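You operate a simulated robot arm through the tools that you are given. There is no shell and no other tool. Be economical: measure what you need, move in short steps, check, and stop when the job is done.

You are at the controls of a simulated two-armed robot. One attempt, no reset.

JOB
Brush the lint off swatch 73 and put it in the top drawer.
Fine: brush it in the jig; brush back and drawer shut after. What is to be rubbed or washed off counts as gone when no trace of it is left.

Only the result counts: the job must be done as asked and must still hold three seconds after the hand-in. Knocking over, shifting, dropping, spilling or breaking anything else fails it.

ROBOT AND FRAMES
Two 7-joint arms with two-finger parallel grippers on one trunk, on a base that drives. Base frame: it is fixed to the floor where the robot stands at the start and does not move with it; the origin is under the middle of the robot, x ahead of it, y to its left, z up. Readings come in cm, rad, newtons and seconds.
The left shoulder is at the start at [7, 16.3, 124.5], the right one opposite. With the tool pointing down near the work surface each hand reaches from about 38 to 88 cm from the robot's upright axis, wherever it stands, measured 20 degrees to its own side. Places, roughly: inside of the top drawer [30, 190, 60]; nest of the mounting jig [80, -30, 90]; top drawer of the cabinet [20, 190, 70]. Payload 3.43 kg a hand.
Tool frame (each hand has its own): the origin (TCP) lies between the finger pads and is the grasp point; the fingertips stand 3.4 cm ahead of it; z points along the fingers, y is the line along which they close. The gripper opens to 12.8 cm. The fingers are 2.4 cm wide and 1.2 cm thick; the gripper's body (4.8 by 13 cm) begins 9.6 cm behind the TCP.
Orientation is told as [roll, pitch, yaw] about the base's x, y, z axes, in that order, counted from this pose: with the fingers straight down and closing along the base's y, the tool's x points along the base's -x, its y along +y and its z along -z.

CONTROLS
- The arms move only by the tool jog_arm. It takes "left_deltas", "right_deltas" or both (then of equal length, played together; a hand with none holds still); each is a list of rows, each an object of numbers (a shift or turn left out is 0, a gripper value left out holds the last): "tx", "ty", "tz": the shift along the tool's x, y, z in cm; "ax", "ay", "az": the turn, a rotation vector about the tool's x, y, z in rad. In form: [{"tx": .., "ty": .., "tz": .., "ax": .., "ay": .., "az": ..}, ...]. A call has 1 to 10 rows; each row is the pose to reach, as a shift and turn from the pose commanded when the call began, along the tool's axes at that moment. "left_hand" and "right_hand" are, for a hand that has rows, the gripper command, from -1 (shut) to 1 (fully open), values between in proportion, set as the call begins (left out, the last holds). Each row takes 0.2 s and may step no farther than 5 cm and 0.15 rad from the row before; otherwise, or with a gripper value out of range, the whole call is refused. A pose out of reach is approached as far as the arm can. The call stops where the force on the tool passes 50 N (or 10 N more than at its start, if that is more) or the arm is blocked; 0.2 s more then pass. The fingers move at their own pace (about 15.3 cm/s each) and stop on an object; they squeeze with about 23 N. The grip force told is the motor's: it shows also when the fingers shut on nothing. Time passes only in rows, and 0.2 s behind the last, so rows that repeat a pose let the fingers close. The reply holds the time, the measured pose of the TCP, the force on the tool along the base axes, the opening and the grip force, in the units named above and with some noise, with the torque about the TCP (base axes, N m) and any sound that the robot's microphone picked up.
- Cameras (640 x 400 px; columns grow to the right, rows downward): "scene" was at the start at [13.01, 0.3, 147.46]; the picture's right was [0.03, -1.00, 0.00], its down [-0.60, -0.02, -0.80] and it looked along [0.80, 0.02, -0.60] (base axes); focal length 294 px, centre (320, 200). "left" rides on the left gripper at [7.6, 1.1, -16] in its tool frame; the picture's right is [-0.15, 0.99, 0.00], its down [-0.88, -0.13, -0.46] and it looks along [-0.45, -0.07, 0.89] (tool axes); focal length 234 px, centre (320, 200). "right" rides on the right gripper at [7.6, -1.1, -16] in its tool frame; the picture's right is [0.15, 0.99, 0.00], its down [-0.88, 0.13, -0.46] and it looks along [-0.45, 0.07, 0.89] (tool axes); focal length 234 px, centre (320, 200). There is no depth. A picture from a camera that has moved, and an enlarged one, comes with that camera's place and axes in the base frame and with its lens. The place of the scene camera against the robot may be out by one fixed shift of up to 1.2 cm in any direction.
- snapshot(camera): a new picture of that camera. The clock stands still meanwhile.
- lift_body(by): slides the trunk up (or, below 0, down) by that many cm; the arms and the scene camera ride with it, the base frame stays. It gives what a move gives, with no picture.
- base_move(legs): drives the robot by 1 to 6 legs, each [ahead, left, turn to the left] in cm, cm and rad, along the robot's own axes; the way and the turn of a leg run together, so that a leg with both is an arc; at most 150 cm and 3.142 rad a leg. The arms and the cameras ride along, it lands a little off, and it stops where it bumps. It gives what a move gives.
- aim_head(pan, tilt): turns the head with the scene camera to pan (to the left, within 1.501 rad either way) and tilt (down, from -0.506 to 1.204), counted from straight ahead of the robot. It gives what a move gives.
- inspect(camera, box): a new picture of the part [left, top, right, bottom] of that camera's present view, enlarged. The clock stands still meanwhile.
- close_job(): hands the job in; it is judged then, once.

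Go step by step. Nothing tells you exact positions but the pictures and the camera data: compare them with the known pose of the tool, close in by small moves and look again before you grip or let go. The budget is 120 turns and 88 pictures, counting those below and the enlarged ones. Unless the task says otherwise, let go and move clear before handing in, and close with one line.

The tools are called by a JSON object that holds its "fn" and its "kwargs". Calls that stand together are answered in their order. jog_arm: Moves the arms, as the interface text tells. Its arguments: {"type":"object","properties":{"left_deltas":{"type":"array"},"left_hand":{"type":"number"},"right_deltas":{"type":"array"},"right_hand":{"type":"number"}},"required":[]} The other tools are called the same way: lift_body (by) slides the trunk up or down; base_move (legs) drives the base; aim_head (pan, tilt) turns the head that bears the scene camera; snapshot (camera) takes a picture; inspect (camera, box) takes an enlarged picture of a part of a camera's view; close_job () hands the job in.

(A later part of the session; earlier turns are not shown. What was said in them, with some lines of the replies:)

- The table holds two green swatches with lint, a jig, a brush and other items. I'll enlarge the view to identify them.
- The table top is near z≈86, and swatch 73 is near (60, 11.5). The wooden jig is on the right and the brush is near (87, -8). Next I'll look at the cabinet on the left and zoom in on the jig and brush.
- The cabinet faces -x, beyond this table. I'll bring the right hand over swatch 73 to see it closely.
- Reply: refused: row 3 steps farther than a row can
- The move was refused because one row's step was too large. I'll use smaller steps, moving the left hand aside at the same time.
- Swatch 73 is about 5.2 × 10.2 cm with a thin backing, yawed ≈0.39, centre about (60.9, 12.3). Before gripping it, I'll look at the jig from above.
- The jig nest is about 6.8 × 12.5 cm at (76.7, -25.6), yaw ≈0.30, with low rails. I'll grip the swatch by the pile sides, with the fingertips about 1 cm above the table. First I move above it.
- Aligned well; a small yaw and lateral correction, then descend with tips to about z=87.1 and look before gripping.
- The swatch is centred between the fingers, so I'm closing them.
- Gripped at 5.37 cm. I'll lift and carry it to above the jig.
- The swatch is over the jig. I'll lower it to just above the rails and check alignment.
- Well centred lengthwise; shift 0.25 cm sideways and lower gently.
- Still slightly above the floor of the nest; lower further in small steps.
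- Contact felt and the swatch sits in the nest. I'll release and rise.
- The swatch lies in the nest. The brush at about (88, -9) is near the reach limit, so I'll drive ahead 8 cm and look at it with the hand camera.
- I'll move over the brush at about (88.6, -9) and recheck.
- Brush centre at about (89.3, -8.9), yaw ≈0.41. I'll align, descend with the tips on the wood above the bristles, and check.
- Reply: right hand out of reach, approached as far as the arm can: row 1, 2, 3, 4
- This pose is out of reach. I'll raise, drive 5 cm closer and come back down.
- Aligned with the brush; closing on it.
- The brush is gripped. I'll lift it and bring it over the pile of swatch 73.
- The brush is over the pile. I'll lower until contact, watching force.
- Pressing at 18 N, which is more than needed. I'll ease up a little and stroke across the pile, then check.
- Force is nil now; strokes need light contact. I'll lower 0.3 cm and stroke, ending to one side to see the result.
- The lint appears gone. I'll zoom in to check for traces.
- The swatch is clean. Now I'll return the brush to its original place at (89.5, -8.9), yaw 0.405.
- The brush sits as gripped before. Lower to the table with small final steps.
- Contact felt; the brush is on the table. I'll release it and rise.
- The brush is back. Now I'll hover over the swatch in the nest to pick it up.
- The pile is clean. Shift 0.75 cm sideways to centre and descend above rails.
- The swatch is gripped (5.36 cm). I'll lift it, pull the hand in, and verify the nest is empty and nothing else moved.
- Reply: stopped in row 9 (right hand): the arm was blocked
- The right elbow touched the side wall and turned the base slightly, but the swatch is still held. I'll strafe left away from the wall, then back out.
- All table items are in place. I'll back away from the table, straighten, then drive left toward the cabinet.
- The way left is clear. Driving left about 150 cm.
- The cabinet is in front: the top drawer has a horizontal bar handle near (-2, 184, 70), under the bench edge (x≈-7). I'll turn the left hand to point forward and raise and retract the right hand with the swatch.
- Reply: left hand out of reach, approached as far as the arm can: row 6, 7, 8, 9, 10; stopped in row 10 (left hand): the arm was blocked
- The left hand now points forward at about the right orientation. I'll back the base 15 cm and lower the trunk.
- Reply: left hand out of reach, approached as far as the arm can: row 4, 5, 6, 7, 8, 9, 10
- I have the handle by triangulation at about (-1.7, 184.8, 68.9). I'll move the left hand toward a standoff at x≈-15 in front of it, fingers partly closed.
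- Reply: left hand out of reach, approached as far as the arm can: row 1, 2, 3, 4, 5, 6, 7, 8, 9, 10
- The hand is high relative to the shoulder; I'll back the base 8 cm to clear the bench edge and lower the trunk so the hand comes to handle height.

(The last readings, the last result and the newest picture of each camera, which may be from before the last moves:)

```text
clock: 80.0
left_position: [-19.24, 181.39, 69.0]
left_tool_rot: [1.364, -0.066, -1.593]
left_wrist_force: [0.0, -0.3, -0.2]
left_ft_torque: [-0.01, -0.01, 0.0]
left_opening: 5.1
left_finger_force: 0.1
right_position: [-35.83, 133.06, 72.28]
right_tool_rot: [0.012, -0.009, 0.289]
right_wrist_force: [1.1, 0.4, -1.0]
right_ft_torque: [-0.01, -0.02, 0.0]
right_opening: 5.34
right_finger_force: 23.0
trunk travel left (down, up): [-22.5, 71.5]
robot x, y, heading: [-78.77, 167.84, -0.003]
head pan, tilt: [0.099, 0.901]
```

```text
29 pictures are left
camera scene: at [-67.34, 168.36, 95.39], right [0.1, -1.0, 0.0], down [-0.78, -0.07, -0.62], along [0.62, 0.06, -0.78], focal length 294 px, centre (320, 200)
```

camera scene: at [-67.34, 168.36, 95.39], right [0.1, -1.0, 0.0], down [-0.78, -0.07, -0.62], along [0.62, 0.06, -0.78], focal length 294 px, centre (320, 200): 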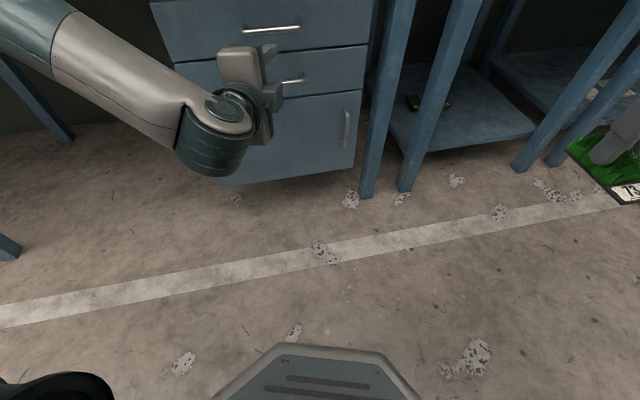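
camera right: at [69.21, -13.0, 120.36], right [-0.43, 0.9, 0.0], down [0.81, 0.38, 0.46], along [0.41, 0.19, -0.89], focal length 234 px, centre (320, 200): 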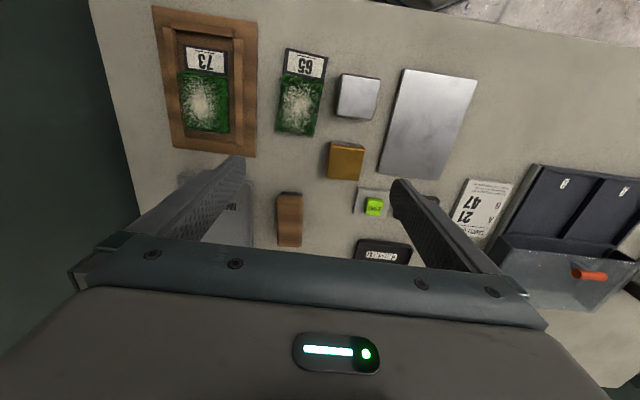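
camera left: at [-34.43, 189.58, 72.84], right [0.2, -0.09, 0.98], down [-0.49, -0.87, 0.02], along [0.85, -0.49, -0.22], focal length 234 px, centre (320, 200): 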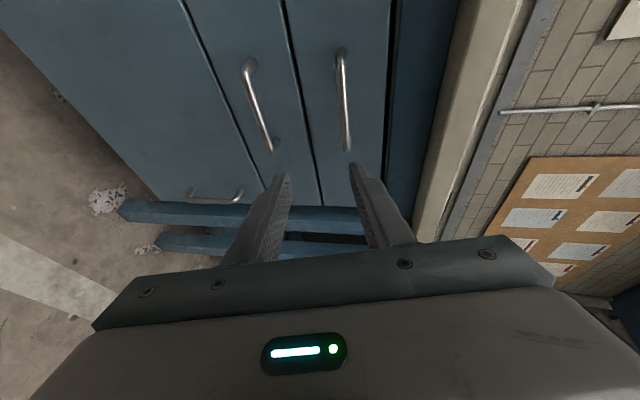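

The handle spans y 179–191 at z≈69.1. The left hand is at the right height; drive ahead 10 cm and shift to mid-handle.

{"fn": "base_move", "kwargs": {"legs": [[10, 0, 0.0]]}}

{"fn": "jog_arm", "kwargs": {"left_deltas": [{"tx": 1.5, "ty": 0.3}, {"tx": 3, "ty": 0.6}, {"tx": 3, "ty": 0.6}]}}

{"fn": "snapshot", "kwargs": {"camera": "left"}}

```text
clock: 81.1
left_position: [-9.07, 181.39, 69.02]
left_tool_rot: [1.363, -0.067, -1.595]
left_wrist_force: [0.7, 0.5, 0.3]
left_ft_torque: [-0.02, -0.03, 0.01]
left_opening: 5.12
left_finger_force: 0.0
right_position: [-25.73, 133.11, 72.2]
right_tool_rot: [0.014, -0.008, 0.29]
right_wrist_force: [0.7, 0.6, -0.8]
right_ft_torque: [-0.01, -0.01, 0.0]
right_opening: 5.37
right_finger_force: 22.9
trunk travel left (down, up): [-22.5, 71.5]
robot x, y, heading: [-68.77, 167.73, -0.0]
head pan, tilt: [0.099, 0.901]
```

```text
clock: 81.9
left_position: [-8.92, 181.95, 69.14]
left_tool_rot: [1.361, -0.068, -1.593]
left_wrist_force: [0.3, -0.1, 0.3]
left_ft_torque: [-0.01, 0.0, 0.02]
left_opening: 5.14
left_finger_force: 0.1
left hand out of reach, approached as far as the arm can: row 1, 2, 3
right_position: [-25.74, 133.04, 72.36]
right_tool_rot: [0.012, -0.009, 0.29]
right_wrist_force: [-0.3, 0.5, 0.4]
right_ft_torque: [-0.03, 0.01, 0.0]
right_opening: 5.35
right_finger_force: 22.7
trunk travel left (down, up): [-22.5, 71.5]
robot x, y, heading: [-69.46, 168.05, 0.0]
head pan, tilt: [0.099, 0.901]
```

```text
28 pictures are left
camera left: at [-24.22, 190.21, 72.93], right [0.2, -0.09, 0.98], down [-0.49, -0.87, 0.02], along [0.85, -0.49, -0.22], focal length 234 px, centre (320, 200)
```

left: 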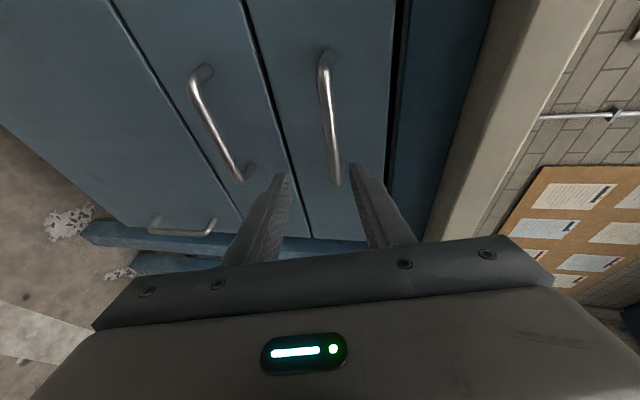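

The arm is at its limit sideways; I'll use the base: left 3 cm and ahead 3.5 cm.

{"fn": "base_move", "kwargs": {"legs": [[0, 3, 0.0], [3.5, 0, 0]]}}

{"fn": "snapshot", "kwargs": {"camera": "left"}}

```text
clock: 83.2
left_position: [-5.4, 185.01, 69.1]
left_tool_rot: [1.364, -0.067, -1.595]
left_wrist_force: [-0.3, -0.3, -0.2]
left_ft_torque: [0.01, 0.01, 0.02]
left_opening: 5.11
left_finger_force: 0.0
right_position: [-22.16, 136.07, 72.26]
right_tool_rot: [0.014, -0.008, 0.289]
right_wrist_force: [-0.3, -0.7, -0.2]
right_ft_torque: [-0.01, 0.02, -0.02]
right_opening: 5.34
right_finger_force: 23.2
trunk travel left (down, up): [-22.5, 71.5]
robot x, y, heading: [-65.49, 170.54, -0.003]
head pan, tilt: [0.099, 0.901]
```

```text
27 pictures are left
camera left: at [-20.69, 193.2, 72.9], right [0.2, -0.09, 0.98], down [-0.49, -0.87, 0.03], along [0.85, -0.49, -0.22], focal length 234 px, centre (320, 200)
```

left: 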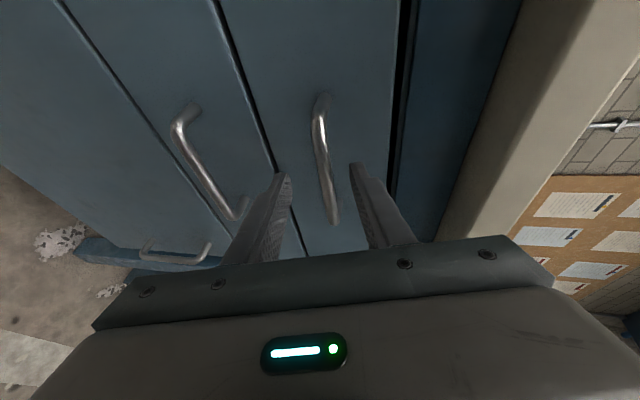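

The bar lies between the fingers. Ahead 2 cm, then close.

{"fn": "base_move", "kwargs": {"legs": [[2, 0, 0]]}}

{"fn": "jog_arm", "kwargs": {"left_deltas": [{}, {}, {}, {}], "left_hand": -1}}

{"fn": "snapshot", "kwargs": {"camera": "left"}}

```text
clock: 84.0
left_position: [-3.42, 185.02, 69.17]
left_tool_rot: [1.364, -0.068, -1.594]
left_wrist_force: [0.3, 0.5, 0.2]
left_ft_torque: [0.01, -0.01, 0.01]
left_opening: 5.14
left_finger_force: 0.1
right_position: [-20.23, 136.14, 72.32]
right_tool_rot: [0.015, -0.008, 0.29]
right_wrist_force: [0.8, -1.0, 0.5]
right_ft_torque: [-0.04, 0.01, -0.02]
right_opening: 5.35
right_finger_force: 23.3
trunk travel left (down, up): [-22.5, 71.5]
robot x, y, heading: [-63.53, 170.63, -0.001]
head pan, tilt: [0.099, 0.901]
```

```text
clock: 85.0
left_position: [-3.61, 185.04, 69.25]
left_tool_rot: [1.366, -0.067, -1.593]
left_wrist_force: [1.0, -0.1, 9.0]
left_ft_torque: [-0.61, -0.3, 0.06]
left_opening: 1.18
left_finger_force: 44.8
right_position: [-20.34, 136.05, 72.49]
right_tool_rot: [0.013, -0.008, 0.29]
right_wrist_force: [0.5, -0.3, -0.6]
right_ft_torque: [-0.04, 0.04, 0.01]
right_opening: 5.34
right_finger_force: 22.8
trunk travel left (down, up): [-22.5, 71.5]
robot x, y, heading: [-63.62, 170.5, -0.006]
head pan, tilt: [0.099, 0.901]
```

```text
26 pictures are left
camera left: at [-18.78, 193.19, 73.01], right [0.2, -0.09, 0.98], down [-0.49, -0.87, 0.02], along [0.85, -0.49, -0.22], focal length 234 px, centre (320, 200)
```

left: 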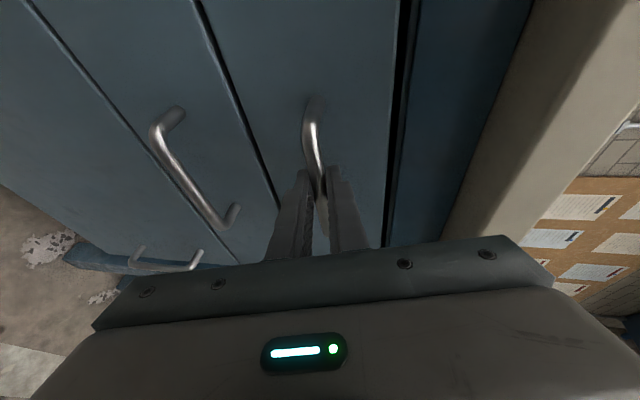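

The handle is gripped. Pull the drawer by driving back.

{"fn": "base_move", "kwargs": {"legs": [[-14, 0, 0]]}}

{"fn": "base_move", "kwargs": {"legs": [[-12, 0, 0]]}}

{"fn": "snapshot", "kwargs": {"camera": "scene"}}

```text
clock: 86.3
left_position: [-17.57, 184.49, 69.25]
left_tool_rot: [1.365, -0.066, -1.601]
left_wrist_force: [12.2, -39.6, 8.8]
left_ft_torque: [0.46, -0.18, -0.61]
left_opening: 1.25
left_finger_force: 45.5
right_position: [-34.34, 135.83, 72.21]
right_tool_rot: [0.018, -0.009, 0.288]
right_wrist_force: [0.0, 0.1, -0.4]
right_ft_torque: [0.0, 0.02, -0.02]
right_opening: 5.34
right_finger_force: 23.1
trunk travel left (down, up): [-22.5, 71.5]
robot x, y, heading: [-77.89, 170.59, -0.009]
head pan, tilt: [0.099, 0.901]
```

```text
clock: 87.3
left_position: [-21.34, 183.48, 69.27]
left_tool_rot: [1.367, -0.071, -1.629]
left_wrist_force: [1.1, -4.8, -3.3]
left_ft_torque: [0.49, -0.22, 0.14]
left_opening: 1.29
left_finger_force: 44.8
right_position: [-38.48, 135.54, 72.2]
right_tool_rot: [0.015, -0.009, 0.279]
right_wrist_force: [0.7, 0.0, 0.5]
right_ft_torque: [0.02, 0.02, -0.02]
right_opening: 5.35
right_finger_force: 23.4
trunk travel left (down, up): [-22.5, 71.5]
robot x, y, heading: [-81.81, 170.71, -0.015]
head pan, tilt: [0.099, 0.901]
stopped in leg 1: the force on the tool passed its limit at 60 N (the readings are from after the stop); the commanded pose is now the measured one
```

```text
25 pictures are left
camera scene: at [-69.69, 171.1, 95.39], right [0.09, -1.0, 0.0], down [-0.78, -0.07, -0.62], along [0.62, 0.05, -0.78], focal length 294 px, centre (320, 200)
```

scene: 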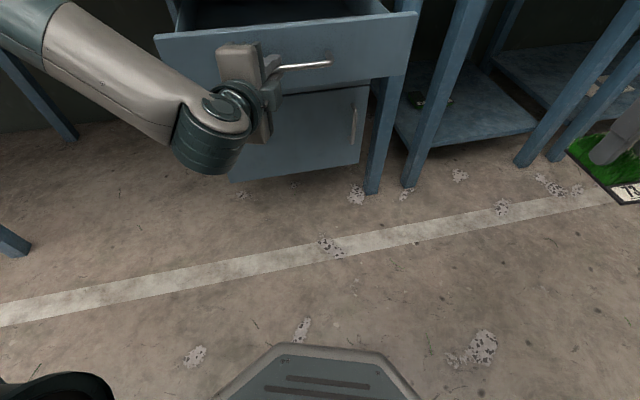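

The drawer opened about 18 cm; it slides slightly toward -y, which caused side force. Pull further along that direction.

{"fn": "base_move", "kwargs": {"legs": [[-8, -0.7, 0]]}}

{"fn": "aim_head", "kwargs": {"pan": 0.1, "tilt": 0.6}}

{"fn": "snapshot", "kwargs": {"camera": "scene"}}

```text
clock: 88.3
left_position: [-26.64, 181.94, 69.34]
left_tool_rot: [1.366, -0.071, -1.657]
left_wrist_force: [0.6, -3.5, -0.2]
left_ft_torque: [0.46, -0.27, 0.21]
left_opening: 1.27
left_finger_force: 44.8
right_position: [-43.8, 134.85, 72.26]
right_tool_rot: [0.014, -0.008, 0.274]
right_wrist_force: [0.2, -0.4, -0.5]
right_ft_torque: [0.02, -0.01, 0.0]
right_opening: 5.34
right_finger_force: 22.8
trunk travel left (down, up): [-22.5, 71.5]
robot x, y, heading: [-86.98, 169.96, -0.021]
head pan, tilt: [0.099, 0.901]
stopped in leg 1: the force on the tool passed its limit at 56 N (the readings are from after the stop); the commanded pose is now the measured one
```

```text
clock: 89.1
left_position: [-26.59, 181.96, 69.26]
left_tool_rot: [1.365, -0.071, -1.656]
left_wrist_force: [1.2, -6.9, -0.5]
left_ft_torque: [0.35, -0.15, -0.47]
left_opening: 1.29
left_finger_force: 44.9
right_position: [-43.76, 134.78, 72.33]
right_tool_rot: [0.013, -0.007, 0.274]
right_wrist_force: [0.5, 0.5, 1.1]
right_ft_torque: [0.02, -0.01, 0.0]
right_opening: 5.35
right_finger_force: 23.0
trunk travel left (down, up): [-22.5, 71.5]
robot x, y, heading: [-86.71, 169.84, -0.017]
head pan, tilt: [0.099, 0.6]
```

```text
24 pictures are left
camera scene: at [-73.54, 170.62, 97.85], right [0.08, -1.0, 0.0], down [-0.56, -0.04, -0.82], along [0.82, 0.07, -0.57], focal length 294 px, centre (320, 200)
```

scene: 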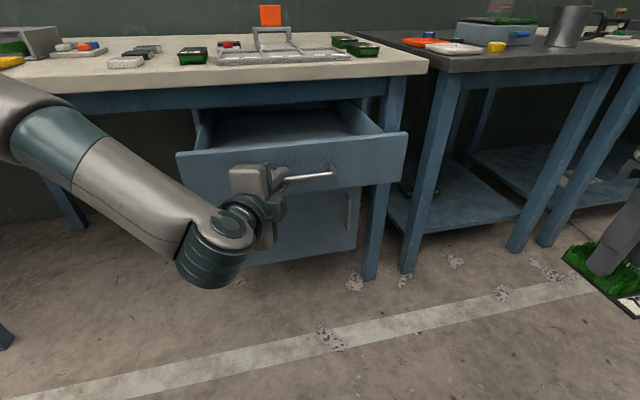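

The drawer is open about 24 cm, with the cabinet yawed ≈0.27. I'll release the handle, back off, raise the trunk, then reposition for the right hand.

{"fn": "jog_arm", "kwargs": {"left_deltas": [{}, {}, {}], "left_hand": -0.1}}

{"fn": "base_move", "kwargs": {"legs": [[-8, 0, 0.02]]}}

{"fn": "lift_body", "kwargs": {"by": 32}}

{"fn": "base_move", "kwargs": {"legs": [[0, 17, 0], [14, 0, 0]]}}

{"fn": "aim_head", "kwargs": {"pan": -0.1, "tilt": 0.75}}

{"fn": "snapshot", "kwargs": {"camera": "scene"}}

```text
clock: 89.9
left_position: [-26.61, 181.99, 69.21]
left_tool_rot: [1.366, -0.072, -1.655]
left_wrist_force: [0.3, -1.0, -0.3]
left_ft_torque: [-0.01, 0.03, -0.01]
left_opening: 5.74
left_finger_force: 0.0
right_position: [-43.83, 134.96, 72.42]
right_tool_rot: [0.013, -0.009, 0.274]
right_wrist_force: [-0.4, -0.2, 0.1]
right_ft_torque: [0.0, 0.01, 0.06]
right_opening: 5.35
right_finger_force: 23.5
trunk travel left (down, up): [-22.5, 71.5]
robot x, y, heading: [-86.5, 170.16, -0.019]
head pan, tilt: [0.099, 0.6]
```

```text
clock: 90.9
left_position: [-34.81, 183.3, 69.34]
left_tool_rot: [1.366, -0.072, -1.635]
left_wrist_force: [-0.9, -0.4, -0.3]
left_ft_torque: [-0.01, 0.0, 0.01]
left_opening: 5.73
left_finger_force: 0.1
right_position: [-51.09, 135.85, 72.3]
right_tool_rot: [0.014, -0.01, 0.293]
right_wrist_force: [0.0, 0.5, 1.0]
right_ft_torque: [0.04, -0.04, -0.01]
right_opening: 5.34
right_finger_force: 22.9
trunk travel left (down, up): [-22.5, 71.5]
robot x, y, heading: [-94.52, 169.69, 0.001]
head pan, tilt: [0.099, 0.6]
```

```text
clock: 94.1
left_position: [-34.79, 183.23, 101.36]
left_tool_rot: [1.365, -0.071, -1.635]
left_wrist_force: [0.2, 0.1, 0.1]
left_ft_torque: [-0.03, -0.02, -0.01]
left_opening: 5.73
left_finger_force: 0.0
right_position: [-51.07, 135.74, 104.29]
right_tool_rot: [0.014, -0.009, 0.294]
right_wrist_force: [0.5, -0.8, 0.0]
right_ft_torque: [0.0, 0.01, 0.01]
right_opening: 5.36
right_finger_force: 23.2
trunk travel left (down, up): [-54.5, 39.5]
robot x, y, heading: [-94.82, 170.07, 0.0]
head pan, tilt: [0.099, 0.6]
```

```text
clock: 96.5
left_position: [-20.76, 200.22, 101.17]
left_tool_rot: [1.367, -0.071, -1.635]
left_wrist_force: [0.7, 0.5, -0.5]
left_ft_torque: [-0.02, -0.01, -0.02]
left_opening: 5.77
left_finger_force: 0.0
right_position: [-37.13, 152.69, 104.24]
right_tool_rot: [0.014, -0.008, 0.293]
right_wrist_force: [0.7, -0.6, -0.1]
right_ft_torque: [0.0, 0.03, -0.01]
right_opening: 5.31
right_finger_force: 23.4
trunk travel left (down, up): [-54.5, 39.5]
robot x, y, heading: [-80.95, 186.77, 0.001]
head pan, tilt: [0.099, 0.6]
```

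```text
clock: 97.2
left_position: [-20.84, 200.15, 101.25]
left_tool_rot: [1.364, -0.071, -1.636]
left_wrist_force: [0.0, -0.1, -0.7]
left_ft_torque: [-0.02, -0.03, -0.02]
left_opening: 5.77
left_finger_force: 0.0
right_position: [-37.33, 152.64, 104.24]
right_tool_rot: [0.015, -0.009, 0.294]
right_wrist_force: [-0.2, -0.1, -0.5]
right_ft_torque: [0.0, -0.04, 0.02]
right_opening: 5.33
right_finger_force: 23.6
trunk travel left (down, up): [-54.5, 39.5]
robot x, y, heading: [-80.73, 187.09, 0.004]
head pan, tilt: [-0.099, 0.75]
```

```text
23 pictures are left
camera scene: at [-68.23, 186.24, 128.58], right [-0.1, -1.0, 0.0], down [-0.68, 0.07, -0.73], along [0.73, -0.07, -0.68], focal length 294 px, centre (320, 200)
```

scene: 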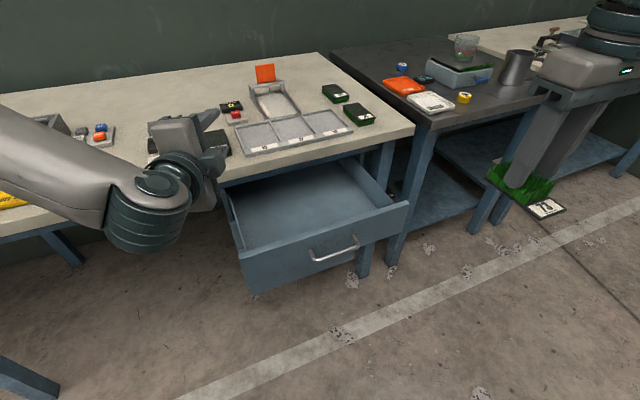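

The drawer is open and empty. I'll bring the swatch over it at about (-15.2, 180.9).

{"fn": "jog_arm", "kwargs": {"right_deltas": [{"tx": -3, "ty": 2.2}, {"tx": -6.2, "ty": 4.4}, {"tx": -9.5, "ty": 6.6}, {"tx": -12.8, "ty": 8.8}, {"tx": -16.1, "ty": 11}, {"tx": -19.4, "ty": 13.2}, {"tx": -22.7, "ty": 15.5}, {"tx": -26, "ty": 17.9}, {"tx": -29.3, "ty": 20.5}, {"tx": -29.3, "ty": 20.5}]}}

{"fn": "jog_arm", "kwargs": {"right_deltas": [{"tz": 4}, {"tz": 8}, {"tz": 12}, {"tz": 16}, {"tz": 19}]}}

{"fn": "snapshot", "kwargs": {"camera": "right"}}

{"fn": "snapshot", "kwargs": {"camera": "scene"}}

```text
clock: 99.4
left_position: [-20.94, 200.08, 101.26]
left_tool_rot: [1.366, -0.072, -1.636]
left_wrist_force: [-0.5, -0.4, -0.6]
left_ft_torque: [0.0, 0.01, 0.0]
left_opening: 5.77
left_finger_force: 0.0
right_position: [-15.22, 180.64, 104.71]
right_tool_rot: [0.015, -0.01, 0.294]
right_wrist_force: [0.0, -0.8, -0.4]
right_ft_torque: [0.03, -0.03, 0.02]
right_opening: 5.36
right_finger_force: 22.4
trunk travel left (down, up): [-54.5, 39.5]
robot x, y, heading: [-80.92, 187.18, 0.0]
head pan, tilt: [-0.099, 0.75]
```

```text
clock: 100.6
left_position: [-20.79, 200.19, 101.32]
left_tool_rot: [1.365, -0.071, -1.635]
left_wrist_force: [-0.4, 0.3, -0.5]
left_ft_torque: [0.03, -0.03, 0.02]
left_opening: 5.74
left_finger_force: 0.1
right_position: [-15.03, 180.95, 85.8]
right_tool_rot: [0.014, -0.008, 0.293]
right_wrist_force: [0.8, 0.0, 0.0]
right_ft_torque: [0.02, -0.01, 0.01]
right_opening: 5.34
right_finger_force: 22.5
trunk travel left (down, up): [-54.5, 39.5]
robot x, y, heading: [-81.06, 187.42, 0.001]
head pan, tilt: [-0.099, 0.75]
```

```text
22 pictures are left
camera right: at [-22.02, 177.22, 101.81], right [-0.43, 0.9, 0.01], down [0.8, 0.37, 0.46], along [0.42, 0.21, -0.89], focal length 234 px, centre (320, 200)
```

right: 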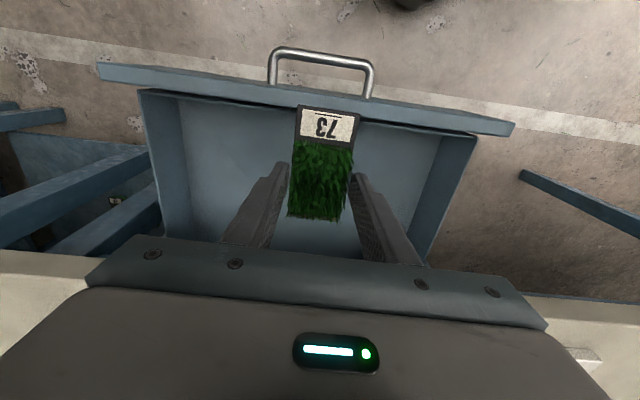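

```text
21 pictures are left
camera scene: at [-68.15, 186.24, 128.57], right [-0.1, -1.0, 0.0], down [-0.68, 0.07, -0.73], along [0.73, -0.07, -0.68], focal length 294 px, centre (320, 200)
```

scene: 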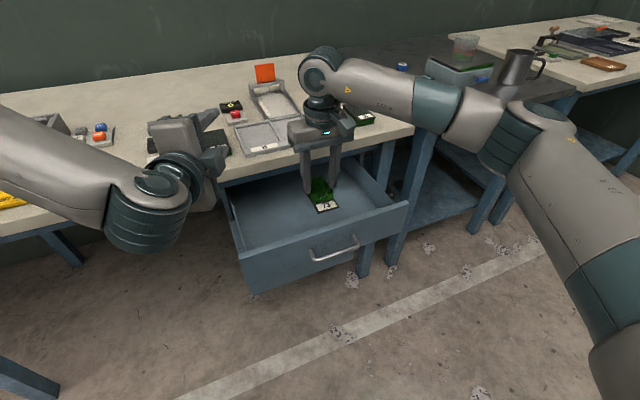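

The swatch's near end is too close to the drawer front; shift 2.3 cm deeper along the drawer, then lower in steps.

{"fn": "jog_arm", "kwargs": {"right_deltas": [{"tx": -1.2}, {"tx": -2.3}, {"tx": -2.3, "tz": 3}, {"tx": -2.3, "tz": 6}, {"tx": -2.3, "tz": 8.5}, {"tx": -2.3, "tz": 8.5}]}}

{"fn": "inspect", "kwargs": {"camera": "right", "box": [220, 60, 420, 240]}}

{"fn": "inspect", "kwargs": {"camera": "scene", "box": [240, 60, 420, 260]}}

```text
clock: 102.0
left_position: [-20.84, 200.24, 101.25]
left_tool_rot: [1.367, -0.072, -1.637]
left_wrist_force: [1.0, -0.7, 0.1]
left_ft_torque: [-0.03, -0.04, -0.01]
left_opening: 5.75
left_finger_force: 0.0
right_position: [-12.82, 181.97, 77.3]
right_tool_rot: [0.014, -0.008, 0.292]
right_wrist_force: [-0.4, -0.8, -0.4]
right_ft_torque: [-0.01, 0.03, -0.01]
right_opening: 5.36
right_finger_force: 23.3
trunk travel left (down, up): [-54.5, 39.5]
robot x, y, heading: [-80.74, 187.05, -0.002]
head pan, tilt: [-0.099, 0.75]
```

```text
2.22 times, centred on (320, 150) of right
camera zoom: at [-19.96, 178.24, 93.29], right [-0.43, 0.9, 0.01], down [0.8, 0.37, 0.47], along [0.42, 0.21, -0.89], focal length 520 px, centre (320, 311)
```

zoom: 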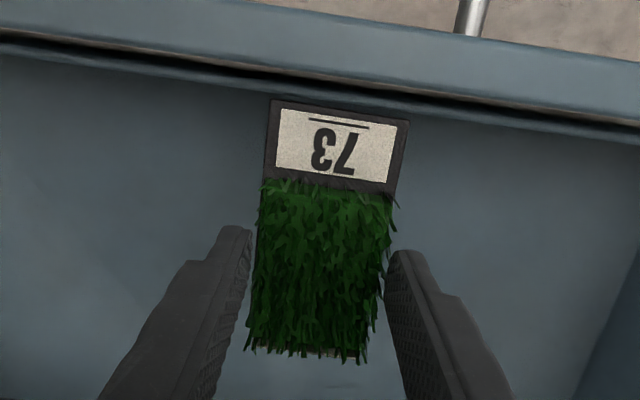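

```text
2.00 times, centred on (330, 160) of scene
camera zoom: at [-68.23, 186.24, 128.58], right [-0.1, -1.0, 0.0], down [-0.68, 0.07, -0.73], along [0.73, -0.07, -0.68], focal length 587 px, centre (300, 280)
```

zoom: 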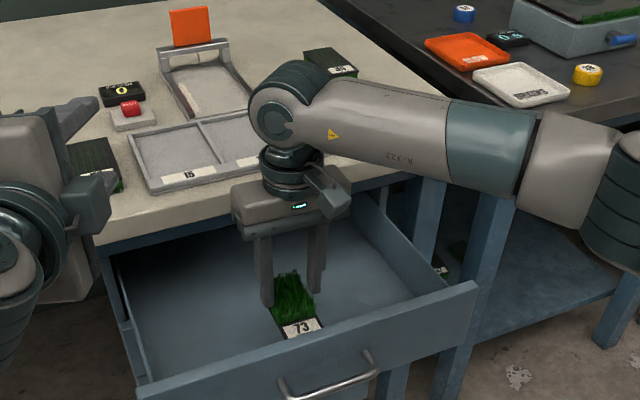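

Clear of the front wall. Lower further in small steps watching the force.

{"fn": "jog_arm", "kwargs": {"right_deltas": [{"tz": 1.5}, {"tz": 3}, {"tz": 4.5}, {"tz": 6}, {"tz": 6}]}}

{"fn": "inspect", "kwargs": {"camera": "scene", "box": [240, 60, 420, 260]}}

{"fn": "inspect", "kwargs": {"camera": "right", "box": [200, 40, 440, 260]}}

```text
clock: 103.2
left_position: [-20.88, 200.12, 101.32]
left_tool_rot: [1.364, -0.072, -1.635]
left_wrist_force: [-0.1, 0.4, 0.6]
left_ft_torque: [-0.01, 0.01, 0.01]
left_opening: 5.75
left_finger_force: 0.0
right_position: [-12.83, 182.03, 71.25]
right_tool_rot: [0.014, -0.009, 0.293]
right_wrist_force: [0.0, -0.2, -0.2]
right_ft_torque: [-0.03, 0.03, 0.0]
right_opening: 5.35
right_finger_force: 23.3
trunk travel left (down, up): [-54.5, 39.5]
robot x, y, heading: [-80.94, 187.06, -0.001]
head pan, tilt: [-0.099, 0.75]
```

```text
2.00 times, centred on (330, 160) of scene
camera zoom: at [-68.21, 186.24, 128.58], right [-0.1, -1.0, 0.0], down [-0.68, 0.07, -0.73], along [0.73, -0.07, -0.68], focal length 587 px, centre (300, 280)
```

zoom: 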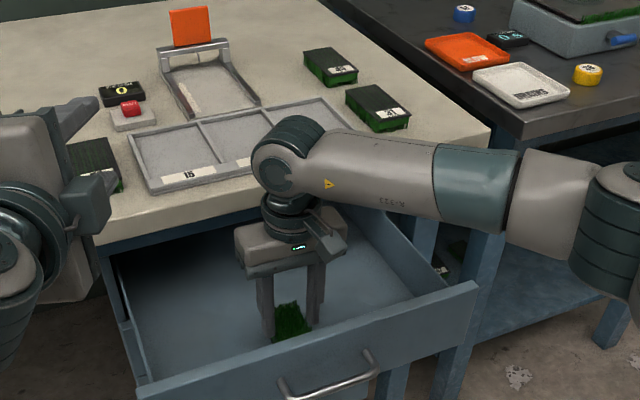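

```text
1.82 times, centred on (320, 150) of right
camera zoom: at [-19.83, 178.28, 87.29], right [-0.43, 0.9, 0.01], down [0.8, 0.37, 0.47], along [0.42, 0.21, -0.89], focal length 426 px, centre (320, 291)
```

zoom: 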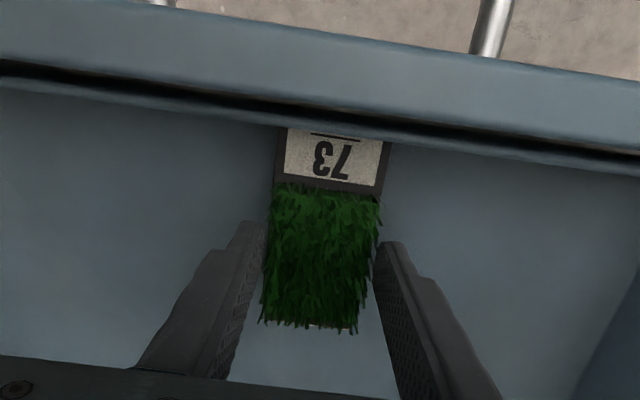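

{"fn": "jog_arm", "kwargs": {"right_deltas": [{"tz": 0.8}, {"tz": 1.6}, {"tz": 2.4}, {"tz": 2.4}]}}

```text
clock: 104.2
left_position: [-20.92, 200.1, 101.35]
left_tool_rot: [1.367, -0.071, -1.635]
left_wrist_force: [0.6, -0.1, -0.3]
left_ft_torque: [0.0, -0.02, -0.03]
left_opening: 5.76
left_finger_force: 0.0
right_position: [-12.74, 182.06, 69.13]
right_tool_rot: [0.014, -0.012, 0.293]
right_wrist_force: [0.8, -0.1, 16.2]
right_ft_torque: [-0.03, -0.12, 0.02]
right_opening: 5.35
right_finger_force: 23.0
trunk travel left (down, up): [-54.5, 39.5]
robot x, y, heading: [-80.54, 187.2, -0.0]
head pan, tilt: [-0.099, 0.75]
```

Contact with the drawer floor. Release and rise.

{"fn": "jog_arm", "kwargs": {"right_deltas": [{"tz": -0.2}, {"tz": -0.2}], "right_hand": 0.2}}

{"fn": "jog_arm", "kwargs": {"right_deltas": [{"tz": -3}, {"tz": -7}, {"tz": -11}, {"tz": -15}, {"tz": -19}, {"tz": -23}, {"tz": -26}]}}

{"fn": "snapshot", "kwargs": {"camera": "right"}}

```text
clock: 104.8
left_position: [-20.92, 200.14, 101.24]
left_tool_rot: [1.365, -0.07, -1.636]
left_wrist_force: [0.1, 0.0, -0.7]
left_ft_torque: [-0.01, 0.0, 0.01]
left_opening: 5.76
left_finger_force: 0.0
right_position: [-12.88, 181.93, 69.15]
right_tool_rot: [0.015, -0.007, 0.294]
right_wrist_force: [-0.1, 0.0, -0.7]
right_ft_torque: [0.0, 0.01, -0.01]
right_opening: 7.71
right_finger_force: 0.0
trunk travel left (down, up): [-54.5, 39.5]
robot x, y, heading: [-80.88, 186.61, 0.003]
head pan, tilt: [-0.099, 0.75]
```

```text
clock: 106.4
left_position: [-20.91, 200.25, 101.24]
left_tool_rot: [1.366, -0.073, -1.635]
left_wrist_force: [0.3, -0.7, 0.6]
left_ft_torque: [0.0, -0.04, -0.04]
left_opening: 5.75
left_finger_force: 0.1
right_position: [-12.86, 181.7, 95.23]
right_tool_rot: [0.013, -0.009, 0.292]
right_wrist_force: [-0.2, 0.0, -0.8]
right_ft_torque: [0.02, 0.02, -0.04]
right_opening: 7.67
right_finger_force: 0.0
trunk travel left (down, up): [-54.5, 39.5]
robot x, y, heading: [-80.96, 187.27, 0.002]
head pan, tilt: [-0.099, 0.75]
```

```text
16 pictures are left
camera right: at [-19.83, 178.03, 111.22], right [-0.43, 0.9, 0.01], down [0.8, 0.37, 0.46], along [0.42, 0.21, -0.89], focal length 234 px, centre (320, 200)
```

right: 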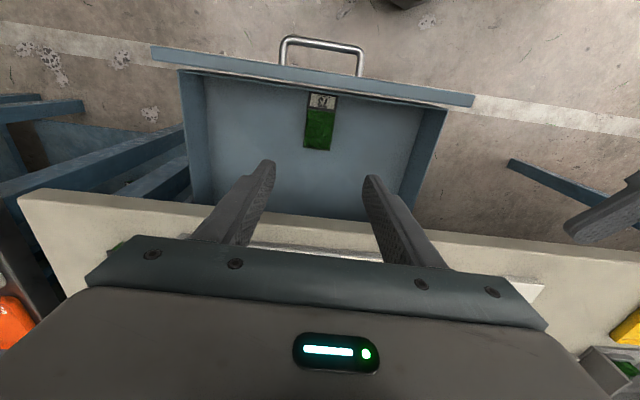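

Swatch 73 lies in the drawer. I'll pull the right hand back, back off the base, and bring the left hand to the handle again.

{"fn": "jog_arm", "kwargs": {"right_deltas": [{"tz": -4}, {"tz": -8, "tx": 2}, {"tz": -8, "tx": 5.5, "ty": -2}, {"tz": -8, "tx": 9, "ty": -4.5}, {"tz": -8, "tx": 12.5, "ty": -7}, {"tz": -8, "tx": 16, "ty": -9.5}, {"tz": -8, "tx": 19.5, "ty": -12}, {"tz": -8, "tx": 23, "ty": -14.5}, {"tz": -8, "tx": 26.5, "ty": -17}, {"tz": -8, "tx": 29.5, "ty": -20}]}}

{"fn": "base_move", "kwargs": {"legs": [[-15, 0, 0], [0, -22, 0]]}}

{"fn": "lift_body", "kwargs": {"by": -32}}

{"fn": "snapshot", "kwargs": {"camera": "left"}}

```text
clock: 108.6
left_position: [-20.98, 200.06, 101.37]
left_tool_rot: [1.367, -0.072, -1.634]
left_wrist_force: [-0.7, 0.4, -0.5]
left_ft_torque: [0.01, 0.0, 0.0]
left_opening: 5.76
left_finger_force: 0.0
right_position: [-35.6, 153.71, 102.6]
right_tool_rot: [0.014, -0.009, 0.296]
right_wrist_force: [-0.4, -1.2, 0.1]
right_ft_torque: [0.01, -0.05, 0.01]
right_opening: 7.68
right_finger_force: 0.0
trunk travel left (down, up): [-54.5, 39.5]
robot x, y, heading: [-80.81, 186.85, -0.004]
head pan, tilt: [-0.099, 0.75]
```

```text
clock: 111.2
left_position: [-35.72, 179.01, 101.2]
left_tool_rot: [1.365, -0.071, -1.628]
left_wrist_force: [-0.3, -0.8, -0.6]
left_ft_torque: [0.01, -0.02, 0.02]
left_opening: 5.74
left_finger_force: 0.0
right_position: [-50.05, 132.55, 102.62]
right_tool_rot: [0.013, -0.009, 0.299]
right_wrist_force: [-0.6, -0.4, -0.6]
right_ft_torque: [0.01, 0.02, -0.01]
right_opening: 7.69
right_finger_force: 0.0
trunk travel left (down, up): [-54.5, 39.5]
robot x, y, heading: [-95.68, 165.53, -0.001]
head pan, tilt: [-0.099, 0.75]
```

```text
clock: 114.4
left_position: [-35.67, 178.93, 69.3]
left_tool_rot: [1.364, -0.071, -1.63]
left_wrist_force: [0.5, 0.1, -0.3]
left_ft_torque: [0.01, -0.04, -0.01]
left_opening: 5.76
left_finger_force: 0.0
right_position: [-50.07, 132.7, 70.61]
right_tool_rot: [0.013, -0.009, 0.299]
right_wrist_force: [-0.3, 0.2, 0.3]
right_ft_torque: [-0.02, -0.02, 0.0]
right_opening: 7.67
right_finger_force: 0.1
trunk travel left (down, up): [-22.5, 71.5]
robot x, y, heading: [-95.45, 165.71, 0.006]
head pan, tilt: [-0.099, 0.75]
```

```text
15 pictures are left
camera left: at [-50.61, 187.76, 73.03], right [0.2, -0.09, 0.98], down [-0.52, -0.85, 0.03], along [0.83, -0.52, -0.21], focal length 234 px, centre (320, 200)
```

left: 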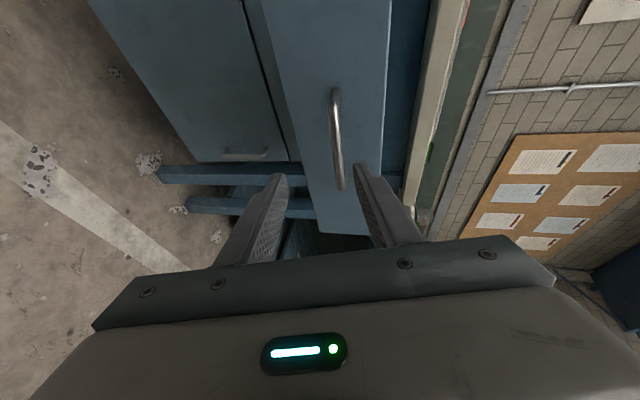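

The handle is straight ahead, centre about (-24.5, 178). Drive ahead 9 cm and check.

{"fn": "base_move", "kwargs": {"legs": [[8.8, -0.3, 0]]}}

{"fn": "snapshot", "kwargs": {"camera": "left"}}

```text
clock: 115.5
left_position: [-26.72, 178.79, 69.27]
left_tool_rot: [1.367, -0.073, -1.63]
left_wrist_force: [-0.2, 0.5, 0.0]
left_ft_torque: [-0.03, 0.0, 0.02]
left_opening: 5.76
left_finger_force: 0.1
right_position: [-41.13, 132.37, 70.56]
right_tool_rot: [0.014, -0.007, 0.299]
right_wrist_force: [0.1, 0.1, 0.3]
right_ft_torque: [0.04, 0.02, 0.0]
right_opening: 7.65
right_finger_force: 0.1
trunk travel left (down, up): [-22.5, 71.5]
robot x, y, heading: [-86.63, 165.41, 0.005]
head pan, tilt: [-0.099, 0.75]
```

```text
14 pictures are left
camera left: at [-41.69, 187.48, 72.99], right [0.2, -0.09, 0.98], down [-0.52, -0.85, 0.03], along [0.83, -0.52, -0.21], focal length 234 px, centre (320, 200)
```

left: 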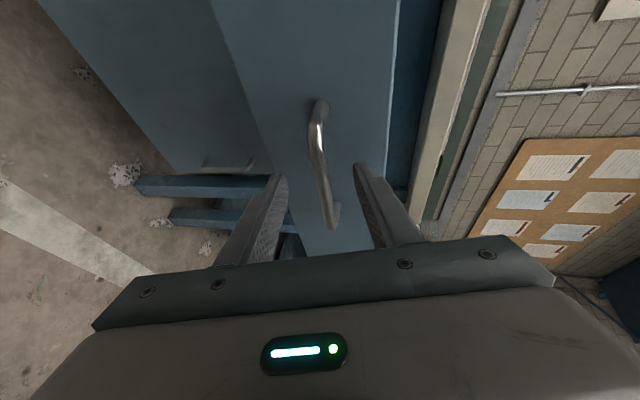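

{"fn": "base_move", "kwargs": {"legs": [[1.6, 0, 0]]}}

{"fn": "jog_arm", "kwargs": {"left_deltas": [{}, {}, {}, {}], "left_hand": -1}}

```text
clock: 116.3
left_position: [-25.15, 178.78, 69.26]
left_tool_rot: [1.364, -0.072, -1.63]
left_wrist_force: [0.5, -0.6, -1.1]
left_ft_torque: [-0.01, -0.01, 0.04]
left_opening: 5.77
left_finger_force: 0.1
right_position: [-39.62, 132.33, 70.66]
right_tool_rot: [0.015, -0.009, 0.299]
right_wrist_force: [0.4, -0.6, -1.2]
right_ft_torque: [0.02, 0.0, 0.04]
right_opening: 7.68
right_finger_force: 0.2
trunk travel left (down, up): [-22.5, 71.5]
robot x, y, heading: [-84.96, 165.46, 0.006]
head pan, tilt: [-0.099, 0.75]
```

```text
clock: 117.3
left_position: [-25.13, 178.71, 69.43]
left_tool_rot: [1.369, -0.073, -1.631]
left_wrist_force: [0.8, -0.1, 8.9]
left_ft_torque: [-0.77, -0.39, 0.43]
left_opening: 1.14
left_finger_force: 44.6
right_position: [-39.73, 132.34, 70.66]
right_tool_rot: [0.014, -0.01, 0.298]
right_wrist_force: [-0.8, 0.1, 0.0]
right_ft_torque: [0.0, 0.03, 0.02]
right_opening: 7.69
right_finger_force: 0.0
trunk travel left (down, up): [-22.5, 71.5]
robot x, y, heading: [-84.95, 165.12, 0.001]
head pan, tilt: [-0.099, 0.75]
```

Gripped. Push the drawer in along its slide direction.

{"fn": "base_move", "kwargs": {"legs": [[10, 2.8, 0]]}}

{"fn": "base_move", "kwargs": {"legs": [[10, 2.8, 0]]}}

```text
clock: 118.5
left_position: [-15.25, 181.94, 69.46]
left_tool_rot: [1.369, -0.073, -1.625]
left_wrist_force: [-5.6, 19.0, 14.2]
left_ft_torque: [-0.44, -0.44, 1.12]
left_opening: 1.18
left_finger_force: 45.0
right_position: [-29.6, 135.33, 70.66]
right_tool_rot: [0.012, -0.01, 0.3]
right_wrist_force: [0.5, -0.8, -0.8]
right_ft_torque: [-0.01, 0.01, -0.01]
right_opening: 7.67
right_finger_force: 0.1
trunk travel left (down, up): [-22.5, 71.5]
robot x, y, heading: [-75.12, 167.87, 0.006]
head pan, tilt: [-0.099, 0.75]
```

```text
clock: 119.6
left_position: [-5.25, 185.12, 69.44]
left_tool_rot: [1.368, -0.075, -1.62]
left_wrist_force: [-6.9, 27.8, 8.9]
left_ft_torque: [-0.31, -0.25, 0.81]
left_opening: 1.18
left_finger_force: 44.6
right_position: [-19.52, 138.29, 70.76]
right_tool_rot: [0.013, -0.009, 0.3]
right_wrist_force: [0.5, -0.2, -1.3]
right_ft_torque: [0.0, -0.03, 0.01]
right_opening: 7.66
right_finger_force: 0.1
trunk travel left (down, up): [-22.5, 71.5]
robot x, y, heading: [-64.86, 170.8, 0.006]
head pan, tilt: [-0.099, 0.75]
```

{"fn": "base_move", "kwargs": {"legs": [[2, 1.4, 0]]}}

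{"fn": "snapshot", "kwargs": {"camera": "left"}}

```text
clock: 120.4
left_position: [-3.04, 186.07, 69.01]
left_tool_rot: [1.36, -0.071, -1.625]
left_wrist_force: [-23.7, -21.3, -19.7]
left_ft_torque: [-0.89, -0.14, 0.95]
left_opening: 1.17
left_finger_force: 44.9
right_position: [-17.44, 139.39, 70.49]
right_tool_rot: [0.015, -0.007, 0.297]
right_wrist_force: [0.0, -0.2, -0.4]
right_ft_torque: [0.01, -0.01, 0.02]
right_opening: 7.7
right_finger_force: 0.1
trunk travel left (down, up): [-22.5, 71.5]
robot x, y, heading: [-62.98, 172.59, 0.006]
head pan, tilt: [-0.099, 0.75]
```

```text
13 pictures are left
camera left: at [-18.15, 194.7, 72.93], right [0.2, -0.09, 0.98], down [-0.52, -0.85, 0.03], along [0.83, -0.51, -0.22], focal length 234 px, centre (320, 200)
```

left: 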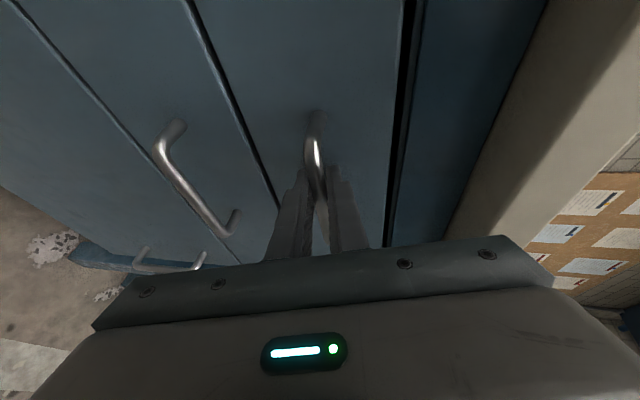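

The resistance suggests it's at its stop. One small extra push, then release, back off and inspect.

{"fn": "base_move", "kwargs": {"legs": [[0.7, 0, 0]]}}

{"fn": "jog_arm", "kwargs": {"left_deltas": [{}, {}, {}], "left_hand": -0.1}}

{"fn": "base_move", "kwargs": {"legs": [[-22, 0, 0]]}}

{"fn": "inspect", "kwargs": {"camera": "left", "box": [200, 20, 460, 240]}}

{"fn": "snapshot", "kwargs": {"camera": "scene"}}

```text
clock: 121.3
left_position: [-3.0, 186.14, 69.13]
left_tool_rot: [1.359, -0.073, -1.631]
left_wrist_force: [-11.4, -0.7, 5.0]
left_ft_torque: [-0.92, -0.4, 0.84]
left_opening: 1.18
left_finger_force: 45.3
right_position: [-16.94, 139.64, 70.77]
right_tool_rot: [0.012, -0.011, 0.302]
right_wrist_force: [0.0, -0.3, -0.4]
right_ft_torque: [0.0, 0.02, -0.03]
right_opening: 7.67
right_finger_force: 0.1
trunk travel left (down, up): [-22.5, 71.5]
robot x, y, heading: [-62.52, 172.59, 0.011]
head pan, tilt: [-0.099, 0.75]
stopped in leg 1: the force on the tool passed its limit at 57 N (the readings are from after the stop); the commanded pose is now the measured one
```

```text
clock: 121.8
left_position: [-3.58, 185.84, 67.93]
left_tool_rot: [1.326, -0.067, -1.639]
left_wrist_force: [-16.5, -2.1, -17.2]
left_ft_torque: [-0.11, 0.33, 0.07]
left_opening: 4.59
left_finger_force: 0.0
right_position: [-16.91, 139.71, 70.66]
right_tool_rot: [0.014, -0.01, 0.302]
right_wrist_force: [-0.2, 0.4, -0.5]
right_ft_torque: [0.0, -0.01, 0.01]
right_opening: 7.71
right_finger_force: 0.0
trunk travel left (down, up): [-22.5, 71.5]
robot x, y, heading: [-62.47, 172.63, 0.011]
head pan, tilt: [-0.099, 0.75]
stopped in row 2 (left hand): the force on the tool passed its limit at 52 N (the readings are from after the stop); the commanded pose is now the measured one
```

```text
clock: 123.5
left_position: [-24.76, 185.9, 68.32]
left_tool_rot: [1.338, -0.067, -1.634]
left_wrist_force: [-0.7, 0.2, -0.6]
left_ft_torque: [0.03, 0.01, -0.01]
left_opening: 5.77
left_finger_force: 0.1
right_position: [-38.15, 139.56, 70.63]
right_tool_rot: [0.014, -0.012, 0.304]
right_wrist_force: [0.2, -0.1, 1.2]
right_ft_torque: [-0.03, -0.04, -0.03]
right_opening: 7.68
right_finger_force: 0.0
trunk travel left (down, up): [-22.5, 71.5]
robot x, y, heading: [-83.58, 172.02, 0.011]
head pan, tilt: [-0.099, 0.75]
```

```text
1.82 times, centred on (330, 130) of left
camera zoom: at [-39.52, 194.72, 72.5], right [0.22, -0.1, 0.97], down [-0.53, -0.85, 0.04], along [0.82, -0.52, -0.24], focal length 426 px, centre (302, 327)
```

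zoom: 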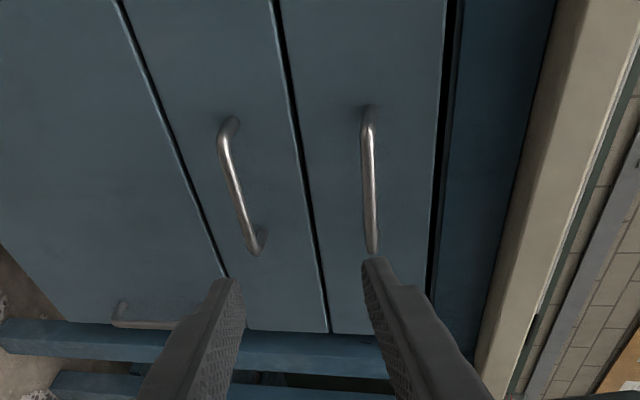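

```text
11 pictures are left
camera scene: at [-71.3, 171.62, 96.58], right [-0.09, -1.0, 0.0], down [-0.68, 0.06, -0.73], along [0.73, -0.07, -0.68], focal length 294 px, centre (320, 200)
```

scene: 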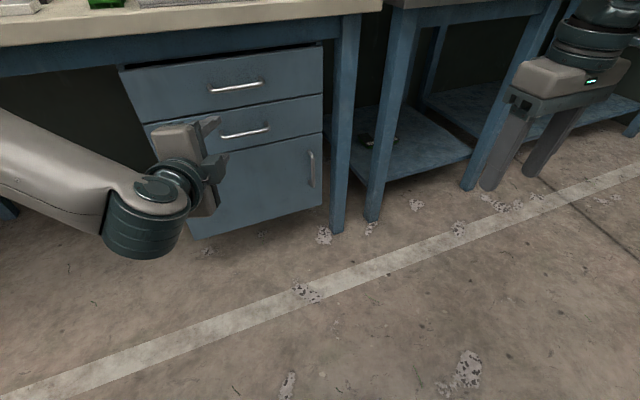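

The drawer looks shut; zoom to confirm it is flush.

{"fn": "inspect", "kwargs": {"camera": "scene", "box": [110, 35, 340, 165]}}

{"fn": "inspect", "kwargs": {"camera": "scene", "box": [270, 40, 340, 110]}}

```text
2.78 times, centred on (225, 100) of scene
camera zoom: at [-71.3, 171.62, 96.58], right [-0.09, -1.0, 0.0], down [-0.68, 0.06, -0.73], along [0.73, -0.07, -0.68], focal length 817 px, centre (584, 478)
```

zoom: 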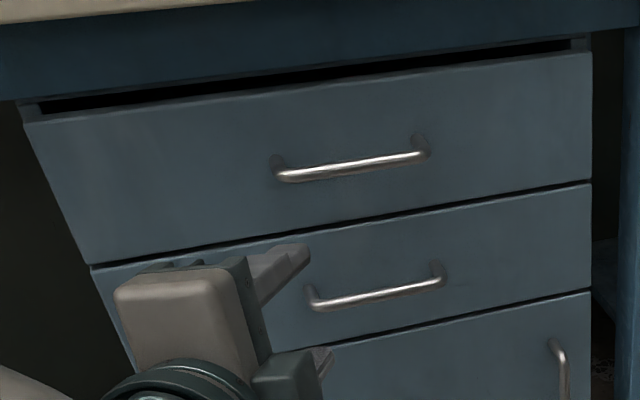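

```text
5.71 times, centred on (305, 75) of scene
camera zoom: at [-71.3, 171.62, 96.58], right [-0.09, -1.0, 0.0], down [-0.68, 0.06, -0.73], along [0.73, -0.07, -0.68], focal length 1677 px, centre (406, 914)
```

zoom: 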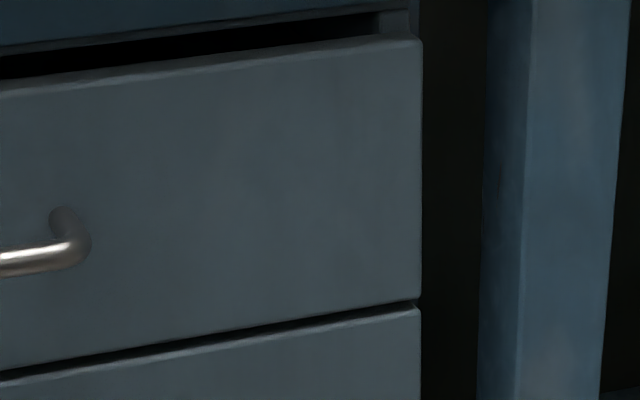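

The drawer front sits flush with the one below, the swatch is inside, the brush is back, and both hands are clear. Handing in.

{"fn": "close_job", "kwargs": {}}

```text
The job is handed in.
```

Swatch 73 was brushed clean in the jig and now lies in the shut top drawer, with the brush back in its place; on the way the right arm bumped the side wall once, but I saw nothing shifted on the table.
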